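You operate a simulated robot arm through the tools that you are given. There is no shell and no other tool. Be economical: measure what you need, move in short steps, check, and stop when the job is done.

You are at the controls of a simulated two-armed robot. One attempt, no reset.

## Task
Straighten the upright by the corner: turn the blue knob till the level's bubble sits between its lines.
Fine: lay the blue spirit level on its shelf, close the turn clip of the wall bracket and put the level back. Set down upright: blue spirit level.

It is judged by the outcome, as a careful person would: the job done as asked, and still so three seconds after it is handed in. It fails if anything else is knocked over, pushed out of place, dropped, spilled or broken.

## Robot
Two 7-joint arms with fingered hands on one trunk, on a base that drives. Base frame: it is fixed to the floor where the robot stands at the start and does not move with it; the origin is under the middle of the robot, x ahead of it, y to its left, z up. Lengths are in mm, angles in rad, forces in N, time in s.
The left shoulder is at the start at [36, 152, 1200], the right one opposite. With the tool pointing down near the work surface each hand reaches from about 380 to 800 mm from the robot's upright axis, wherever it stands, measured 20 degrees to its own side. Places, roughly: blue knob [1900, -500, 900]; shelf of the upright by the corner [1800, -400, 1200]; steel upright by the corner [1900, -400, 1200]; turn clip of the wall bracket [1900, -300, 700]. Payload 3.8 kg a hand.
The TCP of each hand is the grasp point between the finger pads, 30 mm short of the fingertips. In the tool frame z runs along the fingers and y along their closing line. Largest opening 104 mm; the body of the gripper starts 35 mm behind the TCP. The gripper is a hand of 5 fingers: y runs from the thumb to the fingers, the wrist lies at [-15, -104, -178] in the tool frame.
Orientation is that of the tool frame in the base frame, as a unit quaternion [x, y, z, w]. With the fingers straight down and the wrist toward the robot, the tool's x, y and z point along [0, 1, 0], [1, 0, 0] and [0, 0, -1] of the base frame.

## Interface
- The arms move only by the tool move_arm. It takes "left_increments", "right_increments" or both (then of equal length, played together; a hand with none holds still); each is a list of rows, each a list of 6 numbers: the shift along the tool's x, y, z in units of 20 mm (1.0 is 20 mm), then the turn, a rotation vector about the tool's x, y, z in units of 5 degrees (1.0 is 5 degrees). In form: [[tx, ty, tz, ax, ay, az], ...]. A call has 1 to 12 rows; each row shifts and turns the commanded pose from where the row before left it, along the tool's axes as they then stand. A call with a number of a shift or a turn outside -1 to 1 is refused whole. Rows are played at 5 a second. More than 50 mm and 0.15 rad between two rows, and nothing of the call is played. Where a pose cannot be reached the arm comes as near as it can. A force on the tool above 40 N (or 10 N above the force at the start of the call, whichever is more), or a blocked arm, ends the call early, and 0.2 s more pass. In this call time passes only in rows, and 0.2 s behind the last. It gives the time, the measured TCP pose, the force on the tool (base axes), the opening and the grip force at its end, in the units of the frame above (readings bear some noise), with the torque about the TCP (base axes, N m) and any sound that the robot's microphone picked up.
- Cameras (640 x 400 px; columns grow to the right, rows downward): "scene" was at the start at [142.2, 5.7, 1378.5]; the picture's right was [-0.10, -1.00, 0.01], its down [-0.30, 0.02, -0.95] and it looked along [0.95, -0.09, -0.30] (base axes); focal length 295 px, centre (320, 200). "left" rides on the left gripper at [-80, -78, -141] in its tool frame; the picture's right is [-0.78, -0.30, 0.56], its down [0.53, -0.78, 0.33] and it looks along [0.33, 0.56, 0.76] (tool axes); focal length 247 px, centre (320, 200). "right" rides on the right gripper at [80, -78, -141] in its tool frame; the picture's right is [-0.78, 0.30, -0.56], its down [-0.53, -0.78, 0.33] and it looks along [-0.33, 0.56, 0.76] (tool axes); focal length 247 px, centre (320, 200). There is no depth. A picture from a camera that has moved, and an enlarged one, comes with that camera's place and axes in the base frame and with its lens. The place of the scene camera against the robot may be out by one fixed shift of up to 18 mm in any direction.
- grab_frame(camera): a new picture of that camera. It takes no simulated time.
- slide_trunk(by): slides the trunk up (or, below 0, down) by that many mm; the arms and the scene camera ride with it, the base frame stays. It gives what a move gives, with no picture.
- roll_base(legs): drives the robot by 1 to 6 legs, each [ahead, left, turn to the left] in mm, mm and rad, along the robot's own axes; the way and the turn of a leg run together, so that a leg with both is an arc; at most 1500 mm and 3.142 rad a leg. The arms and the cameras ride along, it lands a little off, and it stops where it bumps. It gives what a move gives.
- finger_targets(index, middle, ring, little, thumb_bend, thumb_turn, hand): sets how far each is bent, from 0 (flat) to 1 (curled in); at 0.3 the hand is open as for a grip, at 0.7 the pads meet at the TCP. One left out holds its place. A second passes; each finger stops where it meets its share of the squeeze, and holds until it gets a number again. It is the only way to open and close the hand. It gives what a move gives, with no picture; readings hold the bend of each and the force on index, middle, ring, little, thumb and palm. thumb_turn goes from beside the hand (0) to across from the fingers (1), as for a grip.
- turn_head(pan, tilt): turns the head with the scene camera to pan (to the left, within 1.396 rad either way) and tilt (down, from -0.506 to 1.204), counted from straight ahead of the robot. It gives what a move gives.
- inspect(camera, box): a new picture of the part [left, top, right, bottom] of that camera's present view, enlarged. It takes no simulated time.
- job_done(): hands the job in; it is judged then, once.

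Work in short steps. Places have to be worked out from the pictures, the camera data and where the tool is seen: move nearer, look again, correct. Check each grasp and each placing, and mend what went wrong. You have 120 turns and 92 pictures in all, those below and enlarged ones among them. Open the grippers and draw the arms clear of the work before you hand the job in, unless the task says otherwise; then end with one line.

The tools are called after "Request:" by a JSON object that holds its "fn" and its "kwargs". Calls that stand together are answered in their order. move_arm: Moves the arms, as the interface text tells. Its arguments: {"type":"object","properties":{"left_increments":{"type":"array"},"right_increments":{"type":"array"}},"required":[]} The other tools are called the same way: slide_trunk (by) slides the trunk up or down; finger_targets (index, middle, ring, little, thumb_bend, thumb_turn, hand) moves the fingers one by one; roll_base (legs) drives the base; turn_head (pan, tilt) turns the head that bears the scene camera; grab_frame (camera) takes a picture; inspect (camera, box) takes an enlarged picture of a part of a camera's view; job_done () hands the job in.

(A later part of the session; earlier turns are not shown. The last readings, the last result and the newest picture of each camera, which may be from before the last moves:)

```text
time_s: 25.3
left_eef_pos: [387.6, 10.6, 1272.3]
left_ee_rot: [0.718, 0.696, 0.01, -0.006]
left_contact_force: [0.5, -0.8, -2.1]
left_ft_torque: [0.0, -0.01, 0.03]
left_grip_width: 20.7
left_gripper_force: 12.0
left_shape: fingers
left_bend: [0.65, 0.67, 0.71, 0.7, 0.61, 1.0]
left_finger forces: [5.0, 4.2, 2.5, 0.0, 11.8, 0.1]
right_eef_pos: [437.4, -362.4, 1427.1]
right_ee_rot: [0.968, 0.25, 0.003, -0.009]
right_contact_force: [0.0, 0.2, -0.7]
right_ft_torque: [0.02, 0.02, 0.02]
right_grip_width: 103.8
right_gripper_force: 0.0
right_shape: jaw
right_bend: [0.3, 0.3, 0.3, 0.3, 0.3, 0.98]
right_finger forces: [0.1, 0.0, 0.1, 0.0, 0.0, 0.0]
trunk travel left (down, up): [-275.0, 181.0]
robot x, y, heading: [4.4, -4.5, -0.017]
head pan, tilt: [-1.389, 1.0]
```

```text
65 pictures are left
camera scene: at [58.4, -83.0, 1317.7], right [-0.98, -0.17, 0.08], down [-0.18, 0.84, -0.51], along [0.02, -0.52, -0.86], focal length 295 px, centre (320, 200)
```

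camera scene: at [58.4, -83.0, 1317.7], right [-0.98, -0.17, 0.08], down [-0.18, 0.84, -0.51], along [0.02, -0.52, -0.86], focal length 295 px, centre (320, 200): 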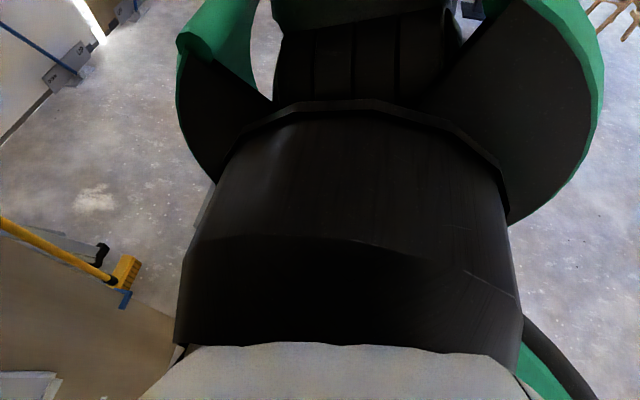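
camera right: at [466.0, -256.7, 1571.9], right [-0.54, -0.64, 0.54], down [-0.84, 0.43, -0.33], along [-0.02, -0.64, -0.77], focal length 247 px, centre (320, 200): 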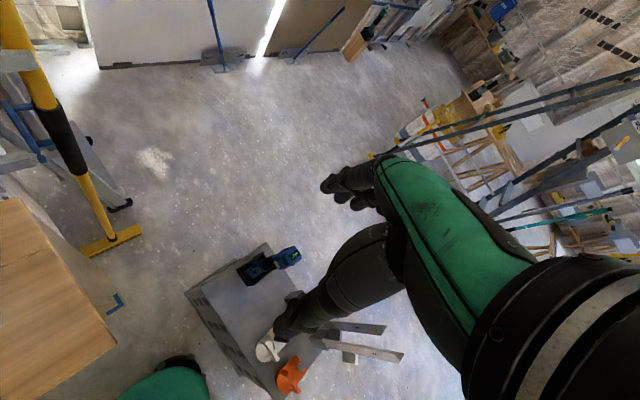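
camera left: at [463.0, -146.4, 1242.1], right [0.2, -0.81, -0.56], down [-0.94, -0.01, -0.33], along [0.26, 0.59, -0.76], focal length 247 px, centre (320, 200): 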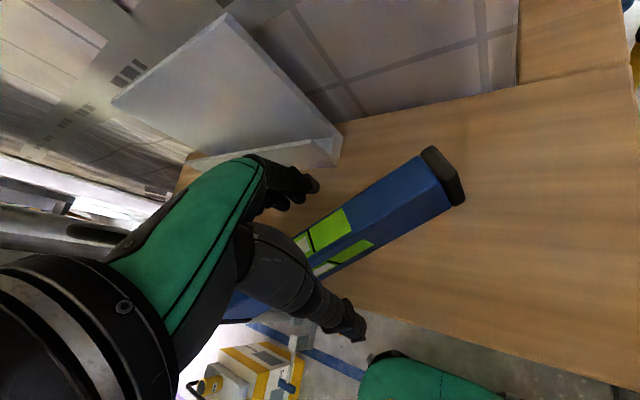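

The box spans x≈-80…420, y≈-380…-730, so I must go behind and around it. I turn the robot right in place (arms are above everything) so the head can see the route.

Request:
{"fn": "roll_base", "kwargs": {"legs": [[0, 0, -1.55]]}}

Request:
{"fn": "turn_head", "kwargs": {"pan": -1.0, "tilt": 0.6}}

Request:
{"fn": "grab_frame", "kwargs": {"camera": "scene"}}

Request:
{"fn": "turn_head", "kwargs": {"pan": 0.1, "tilt": 0.75}}

Request:
{"fn": "grab_frame", "kwargs": {"camera": "scene"}}

```text
time_s: 29.5
left_eef_pos: [54.4, -388.9, 1270.8]
left_ee_rot: [1.0, -0.003, 0.002, 0.0]
left_contact_force: [-0.2, -0.2, -2.5]
left_ft_torque: [0.0, -0.02, 0.0]
left_grip_width: 20.3
left_gripper_force: 11.0
left_shape: fingers
left_bend: [0.65, 0.67, 0.71, 0.7, 0.61, 1.0]
left_finger forces: [4.9, 3.9, 2.4, 0.0, 11.3, 0.0]
right_eef_pos: [-316.8, -447.5, 1431.3]
right_ee_rot: [0.867, -0.498, 0.0, -0.001]
right_contact_force: [0.1, -0.1, 0.4]
right_ft_torque: [0.02, 0.01, -0.03]
right_grip_width: 103.8
right_gripper_force: 0.1
right_shape: jaw
right_bend: [0.3, 0.3, 0.3, 0.3, 0.3, 0.98]
right_finger forces: [0.0, 0.0, 0.1, 0.0, 0.0, 0.1]
trunk travel left (down, up): [-275.0, 181.0]
robot x, y, heading: [4.5, -6.8, -1.567]
head pan, tilt: [-1.389, 1.0]
```

```text
time_s: 30.4
left_eef_pos: [53.4, -389.0, 1272.6]
left_ee_rot: [1.0, -0.004, 0.002, 0.002]
left_contact_force: [-0.4, 0.1, -1.4]
left_ft_torque: [0.0, 0.02, -0.02]
left_grip_width: 20.3
left_gripper_force: 11.2
left_shape: fingers
left_bend: [0.65, 0.67, 0.71, 0.7, 0.61, 1.0]
left_finger forces: [4.9, 3.9, 2.4, 0.0, 11.3, 0.0]
right_eef_pos: [-317.2, -446.3, 1430.7]
right_ee_rot: [0.867, -0.498, 0.001, -0.001]
right_contact_force: [0.0, -0.2, -0.9]
right_ft_torque: [0.01, -0.01, -0.03]
right_grip_width: 103.7
right_gripper_force: 0.1
right_shape: jaw
right_bend: [0.3, 0.3, 0.3, 0.3, 0.3, 0.98]
right_finger forces: [0.1, 0.1, 0.0, 0.1, 0.0, 0.0]
trunk travel left (down, up): [-275.0, 181.0]
robot x, y, heading: [3.3, -2.0, -1.569]
head pan, tilt: [-1.0, 0.6]
```

```text
64 pictures are left
camera scene: at [-60.0, -77.5, 1347.7], right [-0.54, 0.84, 0.07], down [0.47, 0.38, -0.79], along [-0.69, -0.4, -0.6], focal length 295 px, centre (320, 200)
```

scene: 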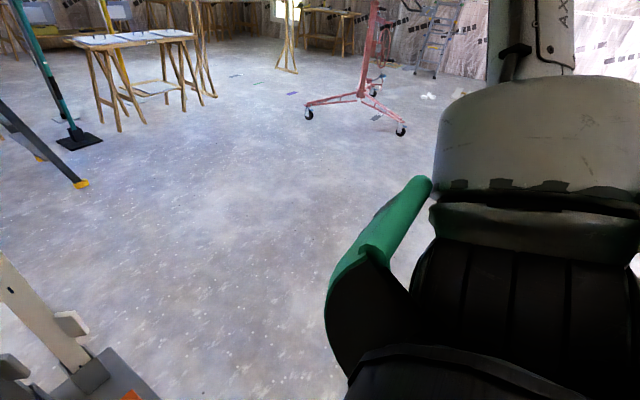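

```text
time_s: 31.7
left_eef_pos: [54.0, -387.9, 1271.0]
left_ee_rot: [1.0, -0.003, 0.002, 0.002]
left_contact_force: [-0.6, 0.1, -2.3]
left_ft_torque: [-0.05, 0.02, 0.01]
left_grip_width: 20.3
left_gripper_force: 11.4
left_shape: fingers
left_bend: [0.65, 0.67, 0.71, 0.7, 0.61, 1.0]
left_finger forces: [4.9, 3.9, 2.4, 0.1, 11.3, 0.1]
right_eef_pos: [-316.6, -446.3, 1432.4]
right_ee_rot: [0.867, -0.498, 0.0, -0.001]
right_contact_force: [0.0, 0.0, -0.4]
right_ft_torque: [0.02, 0.0, -0.02]
right_grip_width: 103.6
right_gripper_force: 0.1
right_shape: jaw
right_bend: [0.3, 0.3, 0.3, 0.3, 0.3, 0.98]
right_finger forces: [0.1, 0.1, 0.0, 0.1, 0.0, 0.0]
trunk travel left (down, up): [-275.0, 181.0]
robot x, y, heading: [2.5, -6.1, -1.563]
head pan, tilt: [0.099, 0.75]
```

```text
63 pictures are left
camera scene: at [22.8, -110.7, 1331.9], right [-0.99, -0.1, -0.01], down [-0.07, 0.74, -0.67], along [0.07, -0.66, -0.74], focal length 295 px, centre (320, 200)
```

scene: 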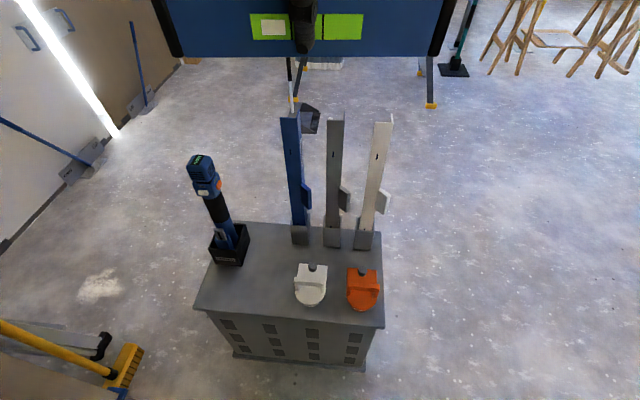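

Clear floor beyond the box all the way to the far wall. I go round it: back-left of the box, past it at y≈-1150, then along +x.

Request:
{"fn": "roll_base", "kwargs": {"legs": [[0, -560, 0], [1150, 0, 0], [0, 900, 0]]}}

Request:
{"fn": "turn_head", "kwargs": {"pan": 1.2, "tilt": 0.5}}

Request:
{"fn": "grab_frame", "kwargs": {"camera": "scene"}}

```text
time_s: 44.6
left_eef_pos: [425.3, -1509.1, 1270.3]
left_ee_rot: [1.0, 0.009, 0.003, 0.002]
left_contact_force: [0.2, -0.5, -0.9]
left_ft_torque: [0.01, 0.0, 0.01]
left_grip_width: 20.4
left_gripper_force: 10.8
left_shape: fingers
left_bend: [0.65, 0.67, 0.71, 0.7, 0.61, 1.0]
left_finger forces: [4.9, 4.0, 2.5, 0.0, 11.3, 0.0]
right_eef_pos: [56.7, -1576.3, 1432.7]
right_ee_rot: [0.872, -0.489, 0.0, 0.0]
right_contact_force: [-0.9, -0.8, 0.0]
right_ft_torque: [-0.01, 0.04, 0.03]
right_grip_width: 103.5
right_gripper_force: 0.2
right_shape: jaw
right_bend: [0.3, 0.3, 0.3, 0.3, 0.3, 0.98]
right_finger forces: [0.1, 0.1, 0.0, 0.0, 0.0, 0.1]
trunk travel left (down, up): [-275.0, 181.0]
robot x, y, heading: [369.2, -1126.7, -1.545]
head pan, tilt: [0.099, 0.75]
```

```text
time_s: 46.0
left_eef_pos: [425.8, -1508.7, 1269.7]
left_ee_rot: [1.0, 0.01, 0.003, 0.002]
left_contact_force: [0.5, -0.7, -1.3]
left_ft_torque: [-0.01, 0.03, 0.02]
left_grip_width: 20.3
left_gripper_force: 10.9
left_shape: fingers
left_bend: [0.65, 0.67, 0.71, 0.7, 0.61, 1.0]
left_finger forces: [4.8, 3.9, 2.5, 0.0, 11.2, 0.0]
right_eef_pos: [58.1, -1576.4, 1431.7]
right_ee_rot: [0.872, -0.489, 0.0, 0.0]
right_contact_force: [-0.7, 0.4, -0.1]
right_ft_torque: [0.01, 0.0, -0.03]
right_grip_width: 103.7
right_gripper_force: 0.0
right_shape: jaw
right_bend: [0.3, 0.3, 0.3, 0.3, 0.3, 0.98]
right_finger forces: [0.0, 0.0, 0.0, 0.0, 0.0, 0.1]
trunk travel left (down, up): [-275.0, 181.0]
robot x, y, heading: [368.3, -1128.0, -1.546]
head pan, tilt: [1.201, 0.499]
```

```text
62 pictures are left
camera scene: at [463.7, -1182.7, 1358.1], right [-0.34, -0.94, -0.08], down [-0.45, 0.24, -0.86], along [0.83, -0.25, -0.51], focal length 295 px, centre (320, 200)
```

scene: 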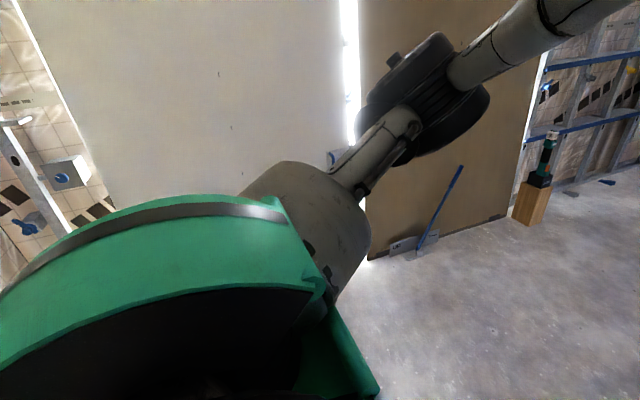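

The upright, knob plate and clip appear at the far left. I go on to x≈950 and turn to face the wall.

Request:
{"fn": "roll_base", "kwargs": {"legs": [[0, 550, 0], [0, 0, 1.546]]}}

Request:
{"fn": "turn_head", "kwargs": {"pan": 0.6, "tilt": 0.35}}

Request:
{"fn": "grab_frame", "kwargs": {"camera": "scene"}}

```text
time_s: 52.9
left_eef_pos: [1301.3, -1062.2, 1272.4]
left_ee_rot: [0.709, 0.705, 0.003, 0.0]
left_contact_force: [-0.2, -1.1, -1.3]
left_ft_torque: [0.0, -0.01, -0.01]
left_grip_width: 20.1
left_gripper_force: 10.8
left_shape: fingers
left_bend: [0.65, 0.67, 0.71, 0.7, 0.61, 1.0]
left_finger forces: [4.7, 3.7, 2.2, 0.1, 10.8, 0.0]
right_eef_pos: [1360.0, -1434.2, 1431.0]
right_ee_rot: [0.965, 0.261, 0.0, -0.001]
right_contact_force: [-0.2, -0.5, 0.0]
right_ft_torque: [0.02, 0.01, 0.01]
right_grip_width: 103.7
right_gripper_force: 0.1
right_shape: jaw
right_bend: [0.3, 0.3, 0.3, 0.3, 0.3, 0.98]
right_finger forces: [0.1, 0.1, 0.1, 0.0, 0.1, 0.0]
trunk travel left (down, up): [-275.0, 181.0]
robot x, y, heading: [919.5, -1109.8, 0.007]
head pan, tilt: [1.201, 0.499]
```

```text
time_s: 53.9
left_eef_pos: [1300.8, -1061.9, 1269.5]
left_ee_rot: [0.709, 0.705, 0.003, -0.001]
left_contact_force: [-0.3, 0.0, -2.4]
left_ft_torque: [0.01, 0.01, 0.03]
left_grip_width: 20.1
left_gripper_force: 10.6
left_shape: fingers
left_bend: [0.65, 0.67, 0.71, 0.7, 0.61, 1.0]
left_finger forces: [4.7, 3.7, 2.3, 0.0, 10.9, 0.0]
right_eef_pos: [1360.6, -1433.4, 1432.2]
right_ee_rot: [0.965, 0.261, 0.0, 0.0]
right_contact_force: [-0.1, 0.1, -0.5]
right_ft_torque: [0.05, 0.0, 0.01]
right_grip_width: 103.9
right_gripper_force: 0.1
right_shape: jaw
right_bend: [0.3, 0.3, 0.3, 0.3, 0.3, 0.98]
right_finger forces: [0.0, 0.0, 0.0, 0.0, 0.0, 0.1]
trunk travel left (down, up): [-275.0, 181.0]
robot x, y, heading: [913.7, -1110.4, 0.007]
head pan, tilt: [0.6, 0.351]
```

```text
61 pictures are left
camera scene: at [1042.5, -1042.9, 1367.9], right [0.57, -0.82, -0.05], down [-0.36, -0.2, -0.91], along [0.74, 0.54, -0.41], focal length 295 px, centre (320, 200)
```

scene: 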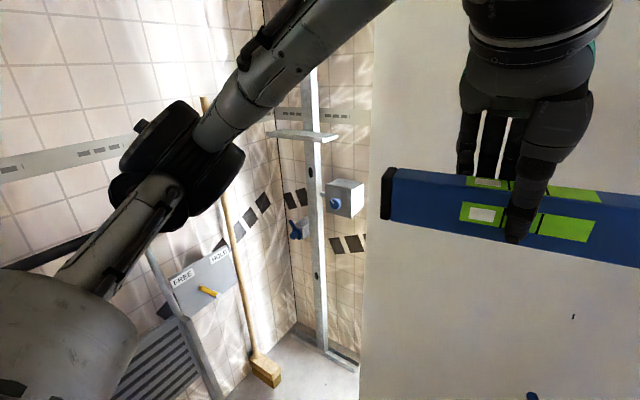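

Upright, shelf, knob box and blue clip are visible, plus a FREE/HOLD plate with a lever. I zoom in.

Request:
{"fn": "inspect", "kwargs": {"camera": "scene", "box": [150, 90, 390, 400]}}

Request:
{"fn": "inspect", "kwargs": {"camera": "scene", "box": [255, 110, 375, 260]}}

```text
1.29 times, centred on (270, 245) of scene
camera zoom: at [1042.5, -1042.9, 1367.9], right [0.57, -0.82, -0.05], down [-0.36, -0.2, -0.91], along [0.74, 0.54, -0.41], focal length 381 px, centre (384, 142)
```

zoom: 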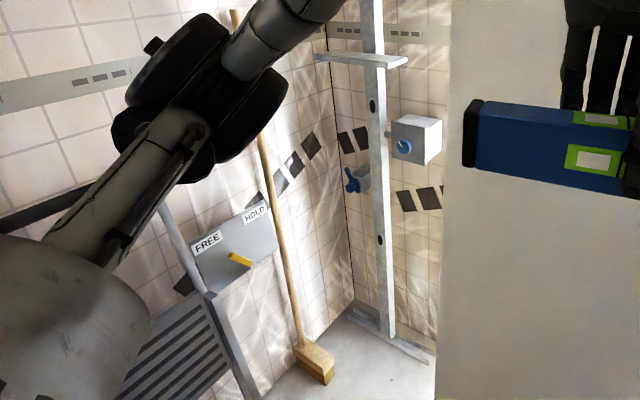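

```text
2.67 times, centred on (315, 185) of scene
camera zoom: at [1042.5, -1042.9, 1367.9], right [0.57, -0.82, -0.05], down [-0.36, -0.2, -0.91], along [0.74, 0.54, -0.41], focal length 787 px, centre (333, 240)
```

zoom: 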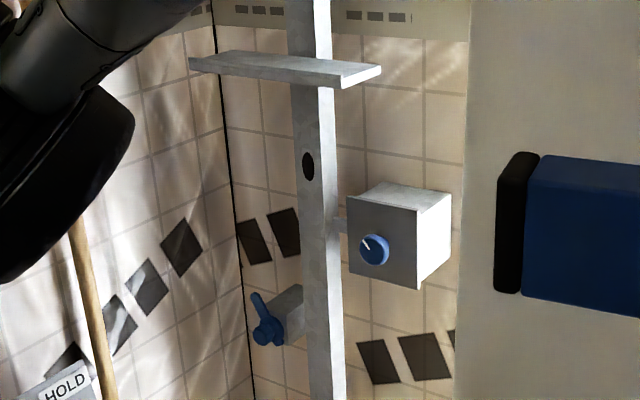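

Geometry: knob ≈[1850,-521,919], clip ≈[1880,-291,713], shelf y≈-513…-267 at z≈1153. I check the floor to the left before driving in.

Request:
{"fn": "turn_head", "kwargs": {"pan": 0.9, "tilt": 0.85}}

Request:
{"fn": "grab_frame", "kwargs": {"camera": "scene"}}

Request:
{"fn": "grab_frame", "kwargs": {"camera": "left"}}

```text
time_s: 54.8
left_eef_pos: [1301.3, -1061.8, 1272.3]
left_ee_rot: [0.708, 0.706, 0.004, -0.001]
left_contact_force: [-1.3, -0.7, -1.6]
left_ft_torque: [0.0, -0.02, -0.03]
left_grip_width: 20.3
left_gripper_force: 11.2
left_shape: fingers
left_bend: [0.65, 0.67, 0.71, 0.7, 0.61, 1.0]
left_finger forces: [4.7, 3.8, 2.3, 0.0, 10.9, 0.0]
right_eef_pos: [1360.2, -1432.2, 1432.4]
right_ee_rot: [0.965, 0.261, 0.0, 0.0]
right_contact_force: [0.5, 0.0, -0.2]
right_ft_torque: [0.0, 0.01, 0.02]
right_grip_width: 103.7
right_gripper_force: 0.0
right_shape: jaw
right_bend: [0.3, 0.3, 0.3, 0.3, 0.3, 0.98]
right_finger forces: [0.0, 0.0, 0.0, 0.1, 0.0, 0.1]
trunk travel left (down, up): [-275.0, 181.0]
robot x, y, heading: [920.5, -1110.7, 0.004]
head pan, tilt: [0.901, 0.85]
```

```text
58 pictures are left
camera scene: at [1010.5, -1034.5, 1327.0], right [0.78, -0.62, -0.07], down [-0.52, -0.59, -0.62], along [0.34, 0.52, -0.78], focal length 295 px, centre (320, 200)
```

scene: 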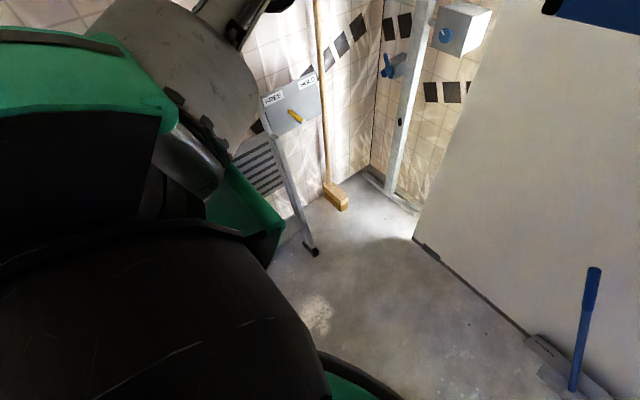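

```text
57 pictures are left
camera left: at [1223.2, -1142.9, 1411.2], right [-0.3, -0.77, -0.56], down [-0.77, 0.54, -0.33], along [0.56, 0.34, -0.76], focal length 247 px, centre (320, 200)
```

left: 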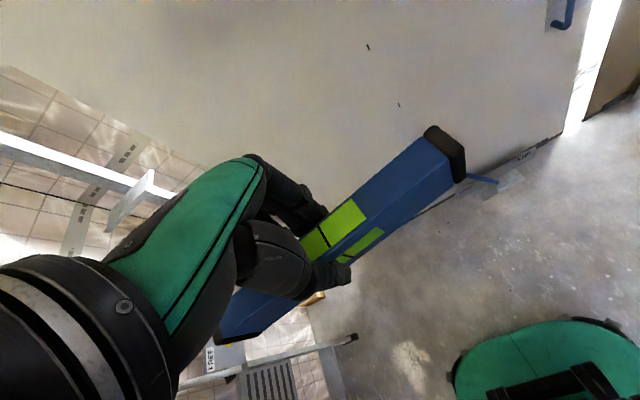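

Ladder feet end near y≈-370, so I park at about (1230, -700): shelf, knob and clip are then all in reach.

Request:
{"fn": "roll_base", "kwargs": {"legs": [[310, 0, 0], [0, 410, 0]]}}

Request:
{"fn": "turn_head", "kwargs": {"pan": 0.55, "tilt": 0.4}}

Request:
{"fn": "grab_frame", "kwargs": {"camera": "scene"}}

Request:
{"fn": "grab_frame", "kwargs": {"camera": "left"}}

```text
time_s: 59.1
left_eef_pos: [1611.3, -652.9, 1270.1]
left_ee_rot: [0.711, 0.703, 0.002, 0.0]
left_contact_force: [0.8, 0.2, -1.6]
left_ft_torque: [-0.03, -0.01, 0.02]
left_grip_width: 20.1
left_gripper_force: 10.5
left_shape: fingers
left_bend: [0.65, 0.67, 0.71, 0.7, 0.61, 1.0]
left_finger forces: [4.8, 3.7, 2.3, 0.0, 10.9, 0.1]
right_eef_pos: [1666.8, -1023.3, 1431.8]
right_ee_rot: [0.966, 0.259, -0.001, 0.002]
right_contact_force: [0.4, 0.3, -0.2]
right_ft_torque: [-0.03, -0.02, -0.03]
right_grip_width: 103.8
right_gripper_force: 0.0
right_shape: jaw
right_bend: [0.3, 0.3, 0.3, 0.3, 0.3, 0.98]
right_finger forces: [0.0, 0.0, 0.0, 0.0, 0.1, 0.1]
trunk travel left (down, up): [-275.0, 181.0]
robot x, y, heading: [1224.9, -699.0, -0.0]
head pan, tilt: [0.901, 0.85]
```

```text
time_s: 60.0
left_eef_pos: [1609.5, -657.0, 1270.3]
left_ee_rot: [0.711, 0.703, 0.003, 0.0]
left_contact_force: [-0.8, 0.1, -3.0]
left_ft_torque: [0.02, -0.01, -0.02]
left_grip_width: 20.3
left_gripper_force: 10.4
left_shape: fingers
left_bend: [0.65, 0.67, 0.71, 0.7, 0.61, 1.0]
left_finger forces: [4.9, 3.7, 2.3, 0.1, 10.9, 0.0]
right_eef_pos: [1666.5, -1027.1, 1431.7]
right_ee_rot: [0.966, 0.258, 0.0, 0.0]
right_contact_force: [-0.3, -0.4, -0.1]
right_ft_torque: [0.04, 0.0, 0.03]
right_grip_width: 103.9
right_gripper_force: 0.0
right_shape: jaw
right_bend: [0.3, 0.3, 0.3, 0.3, 0.3, 0.98]
right_finger forces: [0.1, 0.0, 0.0, 0.1, 0.1, 0.1]
trunk travel left (down, up): [-275.0, 181.0]
robot x, y, heading: [1229.0, -703.0, -0.001]
head pan, tilt: [0.55, 0.4]
```

```text
56 pictures are left
camera scene: at [1353.0, -640.3, 1363.2], right [0.52, -0.85, -0.05], down [-0.41, -0.2, -0.89], along [0.75, 0.48, -0.46], focal length 295 px, centre (320, 200)
```

scene: 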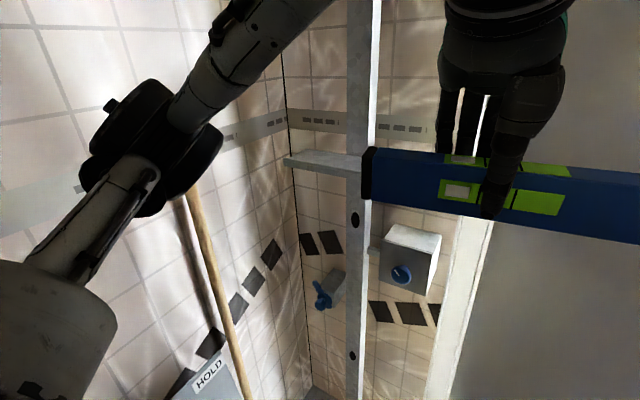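

```text
55 pictures are left
camera left: at [1531.4, -737.5, 1411.1], right [-0.3, -0.77, -0.56], down [-0.77, 0.55, -0.33], along [0.56, 0.33, -0.76], focal length 247 px, centre (320, 200)
```

left: 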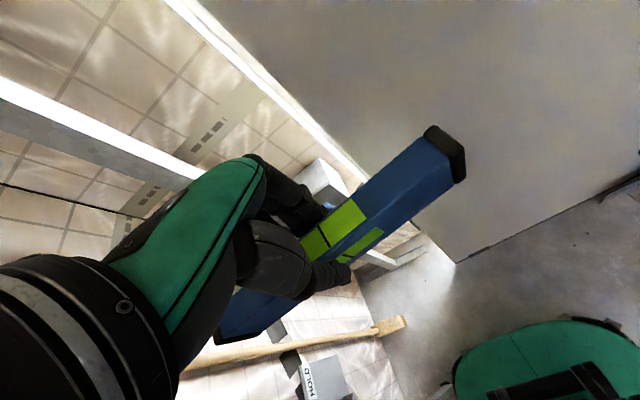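

From two views: knob ≈[1856,-517,919], shelf front edge x≈1786, left end y≈-282, top z≈1168; post front ≈1890. I bring the level towards the shelf, staying 100 mm above.

Request:
{"fn": "move_arm", "kwargs": {"left_increments": [[1, 0.7, 0, 0, 0, 0], [1, 0.7, 0, 0, 0, 0], [1, 0.7, 0, 0, 0, 0], [1, 0.7, 0, 0, 0, 0], [1, 0.7, 0, 0, 0, 0], [1, 0.7, 0, 0, 0, 0], [1, 0.7, 0, 0, 0, 0], [1, 0.7, 0, 0, 0, 0], [1, 0.7, 0, 0, 0, 0], [1, 0.7, 0, 0, 0, 0], [1, 0.7, 0, 0, 0, 0], [1, 0.7, 0, 0, 0, 0]]}}

Request:
{"fn": "grab_frame", "kwargs": {"camera": "scene"}}

Request:
{"fn": "grab_frame", "kwargs": {"camera": "left"}}

```text
time_s: 62.6
left_eef_pos: [1781.1, -416.2, 1272.2]
left_ee_rot: [0.712, 0.702, 0.002, 0.0]
left_contact_force: [1.0, -0.1, -2.6]
left_ft_torque: [0.01, -0.02, -0.02]
left_grip_width: 20.0
left_gripper_force: 11.3
left_shape: fingers
left_bend: [0.65, 0.67, 0.71, 0.7, 0.61, 1.0]
left_finger forces: [4.8, 3.8, 2.2, 0.0, 10.9, 0.0]
right_eef_pos: [1666.1, -1026.2, 1431.3]
right_ee_rot: [0.966, 0.258, -0.001, 0.0]
right_contact_force: [0.3, 0.0, 0.1]
right_ft_torque: [0.02, -0.01, -0.01]
right_grip_width: 103.7
right_gripper_force: 0.0
right_shape: jaw
right_bend: [0.3, 0.3, 0.3, 0.3, 0.3, 0.98]
right_finger forces: [0.0, 0.0, 0.0, 0.1, 0.0, 0.0]
trunk travel left (down, up): [-275.0, 181.0]
robot x, y, heading: [1228.5, -700.2, -0.004]
head pan, tilt: [0.55, 0.4]
```

```text
54 pictures are left
camera scene: at [1353.4, -638.3, 1363.1], right [0.52, -0.85, -0.05], down [-0.41, -0.2, -0.89], along [0.75, 0.48, -0.46], focal length 295 px, centre (320, 200)
```

scene: 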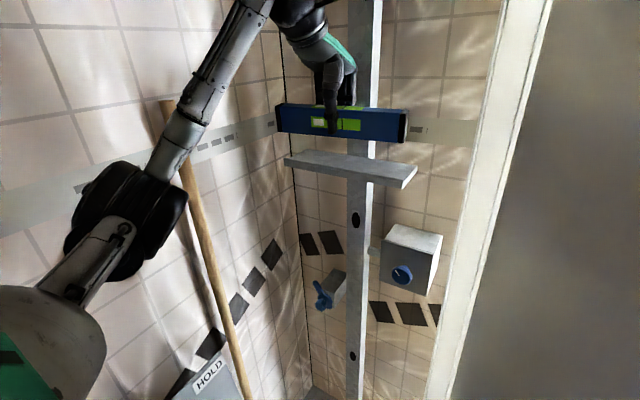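

```text
53 pictures are left
camera left: at [1703.2, -497.1, 1412.7], right [-0.3, -0.77, -0.56], down [-0.77, 0.55, -0.33], along [0.56, 0.33, -0.76], focal length 247 px, centre (320, 200)
```

left: 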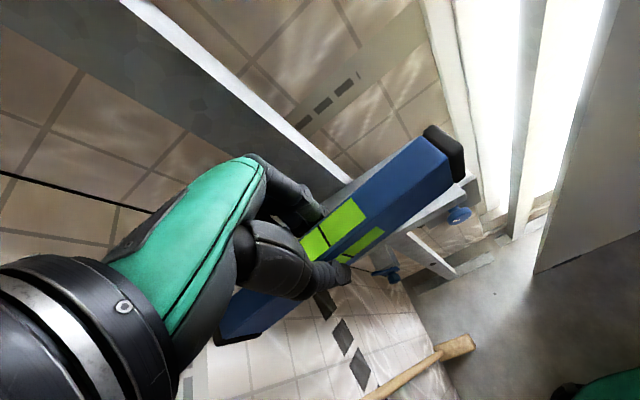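

I zoom in to get shelf edges relative to the level and its yaw.

Request:
{"fn": "inspect", "kwargs": {"camera": "scene", "box": [265, 80, 435, 210]}}

Request:
{"fn": "inspect", "kwargs": {"camera": "left", "box": [280, 100, 500, 300]}}

```text
3.08 times, centred on (350, 145) of scene
camera zoom: at [1353.4, -638.3, 1363.1], right [0.52, -0.85, -0.05], down [-0.41, -0.2, -0.89], along [0.75, 0.48, -0.46], focal length 908 px, centre (228, 369)
```

zoom: 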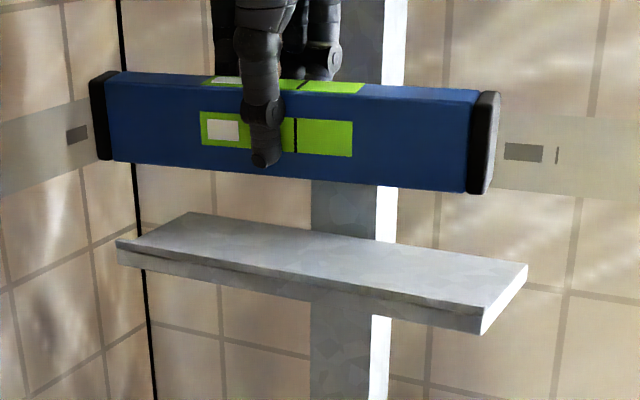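

```text
2.00 times, centred on (390, 200) of left
camera zoom: at [1703.2, -497.1, 1412.7], right [-0.3, -0.77, -0.56], down [-0.77, 0.55, -0.33], along [0.56, 0.33, -0.76], focal length 494 px, centre (180, 200)
```

zoom: 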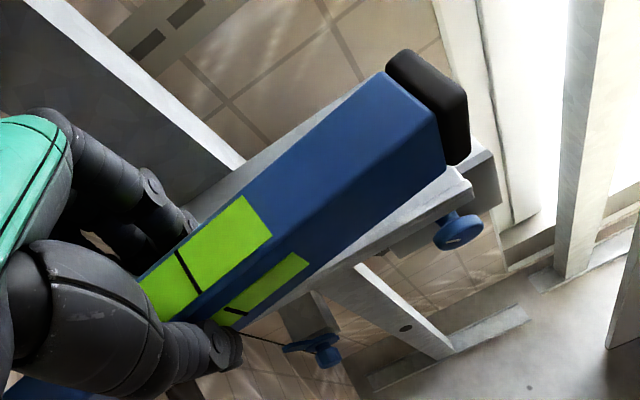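

Shelf top: x≈1790–1863, y≈-521…-279; level is yawed ~5° and ~65 mm above it. I centre, de-yaw, and lower 48 mm.

Request:
{"fn": "move_arm", "kwargs": {"left_increments": [[0.4, 0.7, 0, 0, 0, 0.9], [0, 0.65, 0, 0, 0, 0], [0, 0, 0.8, 0, 0, 0], [0, 0, 0.8, 0, 0, 0], [0, 0, 0.8, 0, 0, 0]]}}

Request:
{"fn": "inspect", "kwargs": {"camera": "scene", "box": [265, 80, 435, 210]}}

```text
time_s: 63.8
left_eef_pos: [1808.2, -411.3, 1224.6]
left_ee_rot: [0.738, 0.675, 0.002, 0.0]
left_contact_force: [1.1, 0.5, -1.2]
left_ft_torque: [0.0, 0.0, 0.0]
left_grip_width: 20.2
left_gripper_force: 11.1
left_shape: fingers
left_bend: [0.65, 0.67, 0.71, 0.7, 0.61, 1.0]
left_finger forces: [4.7, 3.6, 2.3, 0.0, 10.8, 0.0]
right_eef_pos: [1667.3, -1026.8, 1431.6]
right_ee_rot: [0.966, 0.258, 0.0, 0.0]
right_contact_force: [-0.4, -0.1, 0.6]
right_ft_torque: [-0.01, 0.04, 0.01]
right_grip_width: 103.8
right_gripper_force: 0.1
right_shape: jaw
right_bend: [0.3, 0.3, 0.3, 0.3, 0.3, 0.98]
right_finger forces: [0.1, 0.0, 0.1, 0.1, 0.0, 0.0]
trunk travel left (down, up): [-275.0, 181.0]
robot x, y, heading: [1227.6, -700.6, -0.0]
head pan, tilt: [0.55, 0.4]
```

```text
3.08 times, centred on (350, 145) of scene
camera zoom: at [1353.4, -638.8, 1363.2], right [0.52, -0.85, -0.05], down [-0.41, -0.2, -0.89], along [0.75, 0.48, -0.46], focal length 908 px, centre (228, 369)
```

zoom: 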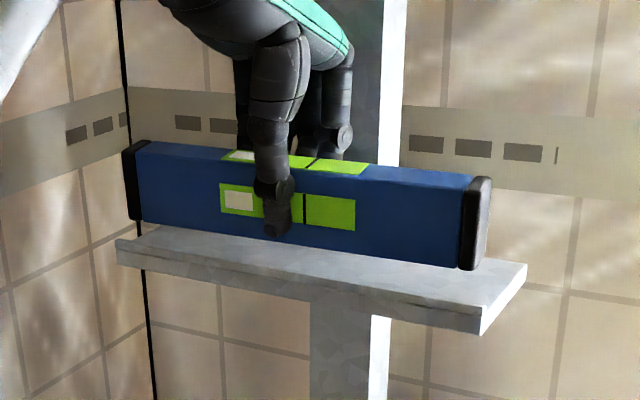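

Aligned now and ~18 mm above. I lower gently until contact.

Request:
{"fn": "move_arm", "kwargs": {"left_increments": [[0, 0, 0.4, 0, 0, 0], [0, 0, 0.25, 0, 0, 0]]}}

Request:
{"fn": "inspect", "kwargs": {"camera": "scene", "box": [265, 80, 435, 210]}}

```text
time_s: 64.4
left_eef_pos: [1807.7, -411.4, 1212.8]
left_ee_rot: [0.737, 0.675, 0.002, -0.001]
left_contact_force: [-0.9, -0.2, -1.8]
left_ft_torque: [-0.01, -0.01, -0.04]
left_grip_width: 20.0
left_gripper_force: 10.6
left_shape: fingers
left_bend: [0.65, 0.67, 0.71, 0.7, 0.61, 1.0]
left_finger forces: [4.9, 3.7, 2.3, 0.0, 10.8, 0.0]
right_eef_pos: [1666.8, -1026.8, 1430.9]
right_ee_rot: [0.966, 0.258, 0.001, 0.0]
right_contact_force: [1.8, -0.2, -0.7]
right_ft_torque: [-0.02, 0.0, -0.01]
right_grip_width: 103.9
right_gripper_force: 0.1
right_shape: jaw
right_bend: [0.3, 0.3, 0.3, 0.3, 0.3, 0.98]
right_finger forces: [0.0, 0.0, 0.1, 0.0, 0.0, 0.0]
trunk travel left (down, up): [-275.0, 181.0]
robot x, y, heading: [1225.0, -699.2, -0.001]
head pan, tilt: [0.55, 0.4]
```

```text
3.08 times, centred on (350, 145) of scene
camera zoom: at [1353.3, -638.7, 1363.2], right [0.52, -0.85, -0.05], down [-0.41, -0.2, -0.89], along [0.75, 0.48, -0.46], focal length 908 px, centre (228, 369)
```

zoom: 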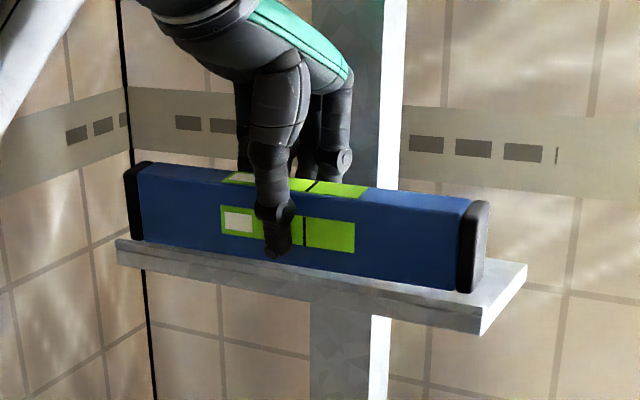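

A few mm remain; I go down in 2 mm steps.

Request:
{"fn": "move_arm", "kwargs": {"left_increments": [[0, 0.1, 0.1, 0, 0, 0], [0, 0.1, 0.1, 0, 0, 0]]}}

Request:
{"fn": "move_arm", "kwargs": {"left_increments": [[0, 0, 0.1, 0, 0, 0]]}}

Request:
{"fn": "move_arm", "kwargs": {"left_increments": [[0, 0, 0.1, 0, 0, 0]]}}

```text
time_s: 65.0
left_eef_pos: [1812.5, -409.9, 1207.3]
left_ee_rot: [0.738, 0.675, 0.003, -0.001]
left_contact_force: [0.4, 0.1, -2.4]
left_ft_torque: [-0.02, -0.03, -0.02]
left_grip_width: 20.1
left_gripper_force: 10.7
left_shape: fingers
left_bend: [0.65, 0.67, 0.71, 0.7, 0.61, 1.0]
left_finger forces: [4.8, 3.8, 2.3, 0.1, 10.8, 0.1]
right_eef_pos: [1666.3, -1027.0, 1432.3]
right_ee_rot: [0.966, 0.258, 0.0, 0.0]
right_contact_force: [0.6, 0.3, -0.6]
right_ft_torque: [-0.01, -0.02, -0.01]
right_grip_width: 103.8
right_gripper_force: 0.1
right_shape: jaw
right_bend: [0.3, 0.3, 0.3, 0.3, 0.3, 0.98]
right_finger forces: [0.1, 0.0, 0.1, 0.0, 0.0, 0.0]
trunk travel left (down, up): [-275.0, 181.0]
robot x, y, heading: [1227.5, -702.6, 0.004]
head pan, tilt: [0.55, 0.4]
```

```text
time_s: 65.4
left_eef_pos: [1810.2, -411.8, 1205.9]
left_ee_rot: [0.738, 0.675, 0.003, 0.0]
left_contact_force: [1.2, 0.7, -0.5]
left_ft_torque: [-0.03, 0.0, 0.02]
left_grip_width: 20.1
left_gripper_force: 11.2
left_shape: fingers
left_bend: [0.65, 0.67, 0.71, 0.7, 0.62, 1.0]
left_finger forces: [5.3, 3.8, 2.2, 0.0, 10.7, 0.0]
right_eef_pos: [1666.2, -1026.4, 1432.2]
right_ee_rot: [0.966, 0.258, 0.0, -0.001]
right_contact_force: [0.0, -0.5, -0.6]
right_ft_torque: [0.04, -0.03, -0.03]
right_grip_width: 103.7
right_gripper_force: 0.1
right_shape: jaw
right_bend: [0.3, 0.3, 0.3, 0.3, 0.3, 0.98]
right_finger forces: [0.0, 0.0, 0.1, 0.0, 0.1, 0.1]
trunk travel left (down, up): [-275.0, 181.0]
robot x, y, heading: [1226.2, -701.9, 0.001]
head pan, tilt: [0.55, 0.4]
```

```text
time_s: 65.8
left_eef_pos: [1810.6, -410.3, 1206.2]
left_ee_rot: [0.738, 0.675, 0.003, 0.0]
left_contact_force: [2.2, 1.0, 7.7]
left_ft_torque: [0.0, 0.06, -0.06]
left_grip_width: 20.0
left_gripper_force: 12.4
left_shape: fingers
left_bend: [0.65, 0.67, 0.71, 0.7, 0.62, 1.0]
left_finger forces: [6.0, 4.6, 2.6, 0.1, 10.7, 0.0]
right_eef_pos: [1665.3, -1026.5, 1432.5]
right_ee_rot: [0.966, 0.257, 0.0, 0.0]
right_contact_force: [0.3, 0.3, -0.4]
right_ft_torque: [0.02, -0.01, -0.02]
right_grip_width: 103.6
right_gripper_force: 0.1
right_shape: jaw
right_bend: [0.3, 0.3, 0.3, 0.3, 0.3, 0.98]
right_finger forces: [0.0, 0.0, 0.0, 0.0, 0.0, 0.0]
trunk travel left (down, up): [-275.0, 181.0]
robot x, y, heading: [1226.7, -702.1, -0.0]
head pan, tilt: [0.55, 0.4]
```

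Contact on the shelf at TCP z 1206 (+7.7 N). I release by a small opening.

Request:
{"fn": "finger_targets", "kwargs": {"hand": "left", "index": 0.56, "middle": 0.56, "ring": 0.56, "little": 0.56, "thumb_bend": 0.5}}

Request:
{"fn": "inspect", "kwargs": {"camera": "scene", "box": [265, 80, 435, 210]}}

```text
time_s: 66.8
left_eef_pos: [1811.9, -411.2, 1205.5]
left_ee_rot: [0.738, 0.675, 0.003, -0.001]
left_contact_force: [1.1, -0.2, -0.8]
left_ft_torque: [-0.01, 0.02, 0.02]
left_grip_width: 44.3
left_gripper_force: 0.1
left_shape: fingers
left_bend: [0.56, 0.56, 0.56, 0.56, 0.5, 1.0]
left_finger forces: [0.4, 0.0, 0.1, 0.0, 0.0, 0.1]
right_eef_pos: [1667.0, -1027.6, 1432.2]
right_ee_rot: [0.966, 0.258, 0.0, 0.0]
right_contact_force: [-0.2, -0.4, 0.5]
right_ft_torque: [0.04, 0.05, 0.01]
right_grip_width: 103.5
right_gripper_force: 0.1
right_shape: jaw
right_bend: [0.3, 0.3, 0.3, 0.3, 0.3, 0.98]
right_finger forces: [0.1, 0.0, 0.0, 0.0, 0.0, 0.0]
trunk travel left (down, up): [-275.0, 181.0]
robot x, y, heading: [1226.8, -702.7, -0.003]
head pan, tilt: [0.55, 0.4]
```

```text
3.08 times, centred on (350, 145) of scene
camera zoom: at [1353.1, -638.9, 1363.2], right [0.52, -0.85, -0.05], down [-0.41, -0.2, -0.89], along [0.75, 0.48, -0.46], focal length 908 px, centre (228, 369)
```

zoom: 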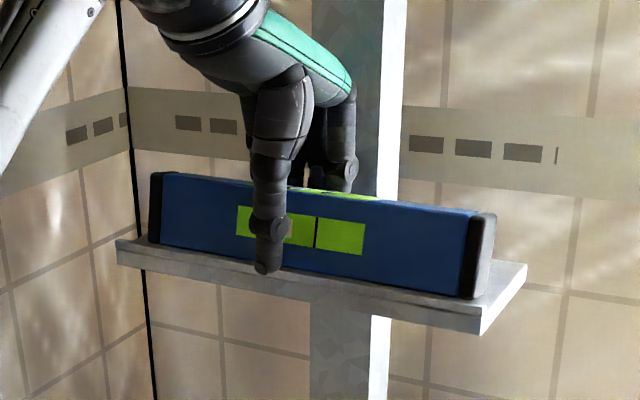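

The level stands on the shelf. I open a bit more and lift straight up.

Request:
{"fn": "finger_targets", "kwargs": {"hand": "left", "index": 0.49, "middle": 0.49, "ring": 0.49, "little": 0.49, "thumb_bend": 0.42}}

Request:
{"fn": "move_arm", "kwargs": {"left_increments": [[0, 0, -0.5, 0, 0, 0], [0, 0, -1, 0, 0, 0], [0, 0, -1, 0, 0, 0], [0, 0, -1, 0, 0, 0], [0, 0, -1, 0, 0, 0], [0, -0.5, -1, 0, 0, 0]]}}

Request:
{"fn": "inspect", "kwargs": {"camera": "scene", "box": [265, 100, 435, 230]}}

```text
time_s: 67.8
left_eef_pos: [1811.3, -410.3, 1204.2]
left_ee_rot: [0.738, 0.675, 0.003, -0.001]
left_contact_force: [0.3, -1.0, 0.8]
left_ft_torque: [0.0, -0.04, -0.02]
left_grip_width: 63.0
left_gripper_force: 0.0
left_shape: fingers
left_bend: [0.49, 0.49, 0.49, 0.49, 0.42, 0.99]
left_finger forces: [0.0, 0.0, 0.0, 0.1, 0.1, 0.0]
right_eef_pos: [1666.5, -1027.4, 1431.8]
right_ee_rot: [0.966, 0.259, -0.001, -0.001]
right_contact_force: [0.0, -1.0, 0.1]
right_ft_torque: [-0.02, -0.02, -0.01]
right_grip_width: 103.8
right_gripper_force: 0.1
right_shape: jaw
right_bend: [0.3, 0.3, 0.3, 0.3, 0.3, 0.98]
right_finger forces: [0.0, 0.0, 0.0, 0.0, 0.0, 0.1]
trunk travel left (down, up): [-275.0, 181.0]
robot x, y, heading: [1227.7, -702.5, 0.002]
head pan, tilt: [0.55, 0.4]
```

```text
time_s: 69.2
left_eef_pos: [1799.6, -410.4, 1313.6]
left_ee_rot: [0.738, 0.675, 0.002, -0.001]
left_contact_force: [0.3, 0.0, -1.1]
left_ft_torque: [-0.02, 0.01, 0.01]
left_grip_width: 63.2
left_gripper_force: 0.1
left_shape: fingers
left_bend: [0.49, 0.49, 0.49, 0.49, 0.42, 0.99]
left_finger forces: [0.0, 0.0, 0.0, 0.0, 0.0, 0.0]
right_eef_pos: [1664.7, -1026.1, 1431.3]
right_ee_rot: [0.966, 0.259, 0.0, 0.0]
right_contact_force: [0.2, -0.4, -1.1]
right_ft_torque: [0.0, 0.0, 0.01]
right_grip_width: 103.7
right_gripper_force: 0.0
right_shape: jaw
right_bend: [0.3, 0.3, 0.3, 0.3, 0.3, 0.98]
right_finger forces: [0.0, 0.1, 0.1, 0.0, 0.0, 0.0]
trunk travel left (down, up): [-275.0, 181.0]
robot x, y, heading: [1229.7, -701.1, 0.004]
head pan, tilt: [0.55, 0.4]
```

```text
3.08 times, centred on (350, 165) of scene
camera zoom: at [1352.2, -639.1, 1363.3], right [0.52, -0.85, -0.05], down [-0.41, -0.2, -0.89], along [0.75, 0.48, -0.46], focal length 908 px, centre (228, 308)
```

zoom: 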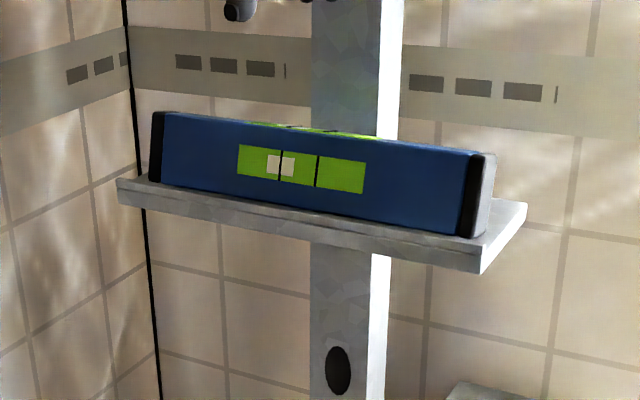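

The bubble sits left of centre (left side high). I draw the left hand back from the shelf and square up the right hand for the knob.

Request:
{"fn": "move_arm", "kwargs": {"left_increments": [[0, -1, -0.5, 0, 0, 0], [0, -1, -0.5, 0, 0, 0], [0, -1, 0, 0, 0, 0], [0, -1, 0, 0, 0, 0], [0, -1, 0, 0, 0, 0], [0, -1, 0, 0, 0, 0], [0, -1, 0, 0, 0, 0], [0, -1, 0, 0, 0, 0], [0, 0, 0, 0, 0, 0], [0, 0, 0, 0, 0, 0], [0, 0, 0, 0, 0, 0], [0, 0, 0, 0, 0, 0]], "right_increments": [[0, 0, 0, 0, 0, -1], [0, 0, 0, 0, 0, -1], [0, 0, 0, 0, 0, -1], [0, 0, 0, 0, 0, -1], [0, 0, 0, 0, 0, -1], [0, 0, 0, 0, 0, -1], [0, 0, 0, 0, 0, -1], [0, 0, 0, 0, 0, -1], [0, 0, 0, 0, 0, -1], [0, 0, 0, 0, 0, -1], [0, 0, 0, 0, 0, -1], [0, 0, 0, 0, 0, -1]]}}

Request:
{"fn": "move_arm", "kwargs": {"right_increments": [[0.5, -0.7, 1, 0, 0, 0], [0.5, -0.7, 1, 0, 0, 0], [0.5, -0.7, 1, 0, 0, 0], [0.5, -0.7, 1, 0, 0, 0], [0.5, 0, 1, 0, 0, 0], [0.5, 0, 1, 0, 0, 0], [0.5, 0, 1, 0, 0, 0], [1, 0, 1, 0, 0, 0], [1, 0, 1, 0, 0, 0], [1, 0, 1, 0, 0, 0], [1, 0, 1, 0, 0, 0], [1, 0, 1, 0, 0, 0]]}}

```text
time_s: 71.8
left_eef_pos: [1641.6, -397.2, 1333.6]
left_ee_rot: [0.738, 0.674, 0.002, -0.001]
left_contact_force: [-0.1, 0.1, -0.7]
left_ft_torque: [0.0, 0.03, 0.0]
left_grip_width: 62.9
left_gripper_force: 0.2
left_shape: fingers
left_bend: [0.49, 0.49, 0.49, 0.49, 0.42, 0.99]
left_finger forces: [0.1, 0.0, 0.1, 0.0, 0.0, 0.0]
right_eef_pos: [1665.7, -1027.7, 1431.2]
right_ee_rot: [0.707, 0.707, 0.0, 0.0]
right_contact_force: [-0.3, 0.2, -0.8]
right_ft_torque: [0.02, -0.01, -0.01]
right_grip_width: 103.6
right_gripper_force: 0.0
right_shape: jaw
right_bend: [0.3, 0.3, 0.3, 0.3, 0.3, 0.98]
right_finger forces: [0.0, 0.0, 0.0, 0.1, 0.0, 0.1]
trunk travel left (down, up): [-275.0, 181.0]
robot x, y, heading: [1228.0, -703.9, 0.002]
head pan, tilt: [0.55, 0.4]
```

```text
time_s: 74.4
left_eef_pos: [1641.8, -397.0, 1334.3]
left_ee_rot: [0.738, 0.675, 0.002, -0.002]
left_contact_force: [-0.9, 0.6, 0.2]
left_ft_torque: [0.0, 0.0, 0.02]
left_grip_width: 63.2
left_gripper_force: 0.0
left_shape: fingers
left_bend: [0.49, 0.49, 0.49, 0.49, 0.42, 0.99]
left_finger forces: [0.1, 0.1, 0.0, 0.0, 0.1, 0.1]
right_eef_pos: [1610.4, -856.1, 1191.3]
right_ee_rot: [0.708, 0.707, 0.0, 0.0]
right_contact_force: [0.0, -0.2, -0.4]
right_ft_torque: [0.0, 0.0, 0.0]
right_grip_width: 103.6
right_gripper_force: 0.0
right_shape: jaw
right_bend: [0.3, 0.3, 0.3, 0.3, 0.3, 0.98]
right_finger forces: [0.0, 0.0, 0.0, 0.0, 0.1, 0.0]
trunk travel left (down, up): [-275.0, 181.0]
robot x, y, heading: [1224.2, -704.9, 0.002]
head pan, tilt: [0.55, 0.4]
```

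Now I pitch the right hand so that the fingers point forward (+x).

Request:
{"fn": "move_arm", "kwargs": {"right_increments": [[0, 0, 0, -1, 0, 0], [0, 0, 0, -1, 0, 0], [0, 0, 0, -1, 0, 0], [0, 0, 0, -1, 0, 0], [0, 0, 0, -1, 0, 0], [0, 0, 0, -1, 0, 0], [0, 0, 0, -1, 0, 0], [0, 0, 0, -1, 0, 0], [0, 0, 0, -1, 0, 0], [0, 0, 0, -1, 0, 0], [0, 0, 0, -1, 0, 0], [0, 0, 0, -1, 0, 0]]}}

Request:
{"fn": "move_arm", "kwargs": {"right_increments": [[0, 0, 0, -1, 0, 0], [0, 0, 0, -1, 0, 0], [0, 0, 0, -1, 0, 0], [0, 0, 0, -1, 0, 0], [0, 0, 0, -1, 0, 0], [0, 0, 0, -1, 0, 0], [0, -1, 0, 0, 0, 0], [0, -1, 0, 0, 0, 0], [0, -1, 0, 0, 0, 0], [0, -1, 0, 0, 0, 0]]}}

```text
time_s: 77.0
left_eef_pos: [1642.9, -396.4, 1335.3]
left_ee_rot: [0.738, 0.675, 0.003, -0.001]
left_contact_force: [-0.1, -0.4, 0.6]
left_ft_torque: [0.02, 0.03, 0.03]
left_grip_width: 63.3
left_gripper_force: 0.1
left_shape: fingers
left_bend: [0.49, 0.49, 0.49, 0.49, 0.42, 0.99]
left_finger forces: [0.0, 0.0, 0.0, 0.1, 0.1, 0.0]
right_eef_pos: [1694.4, -819.1, 1237.6]
right_ee_rot: [0.626, 0.639, 0.317, 0.314]
right_contact_force: [0.0, 0.4, -0.1]
right_ft_torque: [0.01, 0.02, -0.02]
right_grip_width: 103.7
right_gripper_force: 0.1
right_shape: jaw
right_bend: [0.3, 0.3, 0.3, 0.3, 0.3, 0.98]
right_finger forces: [0.0, 0.1, 0.1, 0.1, 0.0, 0.0]
right hand out of reach, approached as far as the arm can: row 4, 5, 6, 7, 8, 9, 10, 11, 12
trunk travel left (down, up): [-275.0, 181.0]
robot x, y, heading: [1224.6, -699.6, -0.0]
head pan, tilt: [0.55, 0.4]
```

```text
time_s: 79.2
left_eef_pos: [1642.2, -396.4, 1333.7]
left_ee_rot: [0.737, 0.675, 0.003, -0.001]
left_contact_force: [0.8, 0.4, 0.5]
left_ft_torque: [-0.01, 0.01, 0.0]
left_grip_width: 63.0
left_gripper_force: 0.0
left_shape: fingers
left_bend: [0.49, 0.49, 0.49, 0.49, 0.42, 0.99]
left_finger forces: [0.0, 0.1, 0.0, 0.0, 0.0, 0.1]
right_eef_pos: [1667.0, -753.3, 1181.4]
right_ee_rot: [0.535, 0.557, 0.456, 0.443]
right_contact_force: [0.5, 0.1, 0.0]
right_ft_torque: [-0.03, 0.02, -0.02]
right_grip_width: 103.7
right_gripper_force: 0.0
right_shape: jaw
right_bend: [0.3, 0.3, 0.3, 0.3, 0.3, 0.98]
right_finger forces: [0.0, 0.0, 0.1, 0.0, 0.0, 0.0]
right hand out of reach, approached as far as the arm can: row 1, 2, 3, 4, 5, 6, 8, 9, 10
trunk travel left (down, up): [-275.0, 181.0]
robot x, y, heading: [1223.1, -702.1, 0.002]
head pan, tilt: [0.55, 0.4]
```

The hand was too near the body for that pose; going forward and down should free it. I move toward the front of the knob.

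Request:
{"fn": "move_arm", "kwargs": {"right_increments": [[1, -0.8, 0.3, 0, 0, 0], [1, -0.8, 0.3, 0, 0, 0], [1, -0.8, 0.3, 0, 0, 0], [1, -0.8, 0.3, 0, 0, 0], [1, -0.8, 0.3, 0, 0, 0], [1, -0.8, 0.3, 0, 0, 0], [1, -0.8, 0.3, 0, 0, 0], [1, -0.8, 0.3, 0, 0, 0], [1, -0.8, 0.3, 0, 0, 0], [1, -0.8, 0.3, 0, 0, 0]]}}

Request:
{"fn": "turn_head", "kwargs": {"pan": 0.35, "tilt": 0.6}}

Request:
{"fn": "grab_frame", "kwargs": {"camera": "scene"}}

```text
time_s: 81.4
left_eef_pos: [1642.0, -396.4, 1333.3]
left_ee_rot: [0.738, 0.675, 0.002, -0.001]
left_contact_force: [0.4, 0.2, -0.4]
left_ft_torque: [-0.02, -0.01, -0.03]
left_grip_width: 63.2
left_gripper_force: 0.1
left_shape: fingers
left_bend: [0.49, 0.49, 0.49, 0.49, 0.42, 0.99]
left_finger forces: [0.0, 0.1, 0.0, 0.0, 0.0, 0.0]
right_eef_pos: [1713.5, -594.8, 1065.5]
right_ee_rot: [0.535, 0.555, 0.456, 0.445]
right_contact_force: [-0.2, -0.4, -0.2]
right_ft_torque: [0.01, -0.01, 0.0]
right_grip_width: 103.3
right_gripper_force: 0.1
right_shape: jaw
right_bend: [0.3, 0.3, 0.3, 0.3, 0.3, 0.98]
right_finger forces: [0.0, 0.0, 0.0, 0.0, 0.0, 0.1]
right hand out of reach, approached as far as the arm can: row 4, 5, 6, 7, 8, 9, 10
trunk travel left (down, up): [-275.0, 181.0]
robot x, y, heading: [1224.1, -701.3, -0.008]
head pan, tilt: [0.55, 0.4]
```

```text
time_s: 82.1
left_eef_pos: [1641.5, -397.3, 1333.4]
left_ee_rot: [0.737, 0.676, 0.003, -0.001]
left_contact_force: [0.3, 0.2, 0.8]
left_ft_torque: [-0.02, -0.04, 0.02]
left_grip_width: 63.1
left_gripper_force: 0.1
left_shape: fingers
left_bend: [0.49, 0.49, 0.49, 0.49, 0.42, 0.99]
left_finger forces: [0.0, 0.1, 0.1, 0.0, 0.0, 0.1]
right_eef_pos: [1713.5, -594.7, 1065.9]
right_ee_rot: [0.536, 0.554, 0.455, 0.445]
right_contact_force: [-0.1, -0.5, -0.5]
right_ft_torque: [0.02, -0.03, 0.0]
right_grip_width: 103.9
right_gripper_force: 0.0
right_shape: jaw
right_bend: [0.3, 0.3, 0.3, 0.3, 0.3, 0.98]
right_finger forces: [0.0, 0.0, 0.0, 0.0, 0.0, 0.1]
trunk travel left (down, up): [-275.0, 181.0]
robot x, y, heading: [1219.9, -701.0, -0.0]
head pan, tilt: [0.351, 0.6]
```

```text
46 pictures are left
camera scene: at [1355.3, -656.7, 1344.8], right [0.34, -0.94, -0.03], down [-0.6, -0.19, -0.78], along [0.72, 0.28, -0.63], focal length 295 px, centre (320, 200)
```

scene: 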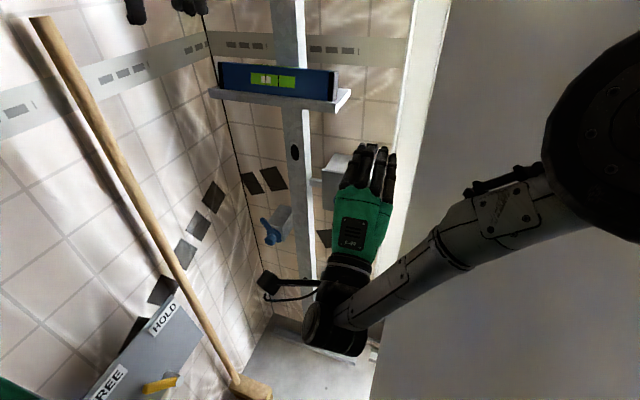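

The low, forward pose is at the arm's limit. I lower the trunk 150 mm to suit the knob height.

Request:
{"fn": "slide_trunk", "kwargs": {"by": -150}}

Request:
{"fn": "move_arm", "kwargs": {"right_increments": [[0, 0, 0, 0, 0, 0]]}}

```text
time_s: 83.9
left_eef_pos: [1641.1, -396.4, 1184.2]
left_ee_rot: [0.738, 0.675, 0.003, 0.0]
left_contact_force: [0.3, -0.1, 0.0]
left_ft_torque: [0.0, -0.02, 0.04]
left_grip_width: 63.2
left_gripper_force: 0.0
left_shape: fingers
left_bend: [0.49, 0.49, 0.49, 0.49, 0.42, 0.99]
left_finger forces: [0.0, 0.0, 0.1, 0.1, 0.1, 0.0]
right_eef_pos: [1733.7, -595.1, 823.8]
right_ee_rot: [0.572, 0.593, 0.407, 0.393]
right_contact_force: [0.4, 0.2, -0.4]
right_ft_torque: [0.02, -0.01, -0.02]
right_grip_width: 103.8
right_gripper_force: 0.0
right_shape: jaw
right_bend: [0.3, 0.3, 0.3, 0.3, 0.3, 0.98]
right_finger forces: [0.0, 0.0, 0.0, 0.0, 0.0, 0.1]
trunk travel left (down, up): [-125.0, 331.0]
robot x, y, heading: [1225.7, -701.1, -0.001]
head pan, tilt: [0.351, 0.6]
```

```text
time_s: 84.3
left_eef_pos: [1643.1, -395.2, 1184.1]
left_ee_rot: [0.738, 0.675, 0.002, -0.001]
left_contact_force: [-0.5, -0.9, -0.9]
left_ft_torque: [-0.02, 0.0, 0.03]
left_grip_width: 63.2
left_gripper_force: 0.2
left_shape: fingers
left_bend: [0.49, 0.49, 0.49, 0.49, 0.42, 0.99]
left_finger forces: [0.0, 0.0, 0.1, 0.0, 0.0, 0.1]
right_eef_pos: [1733.1, -594.7, 822.7]
right_ee_rot: [0.573, 0.594, 0.406, 0.393]
right_contact_force: [-0.1, -0.1, -0.5]
right_ft_torque: [0.01, 0.0, 0.02]
right_grip_width: 103.4
right_gripper_force: 0.1
right_shape: jaw
right_bend: [0.3, 0.3, 0.3, 0.3, 0.3, 0.98]
right_finger forces: [0.0, 0.1, 0.0, 0.0, 0.0, 0.0]
trunk travel left (down, up): [-125.0, 331.0]
robot x, y, heading: [1224.9, -705.4, -0.005]
head pan, tilt: [0.351, 0.6]
```

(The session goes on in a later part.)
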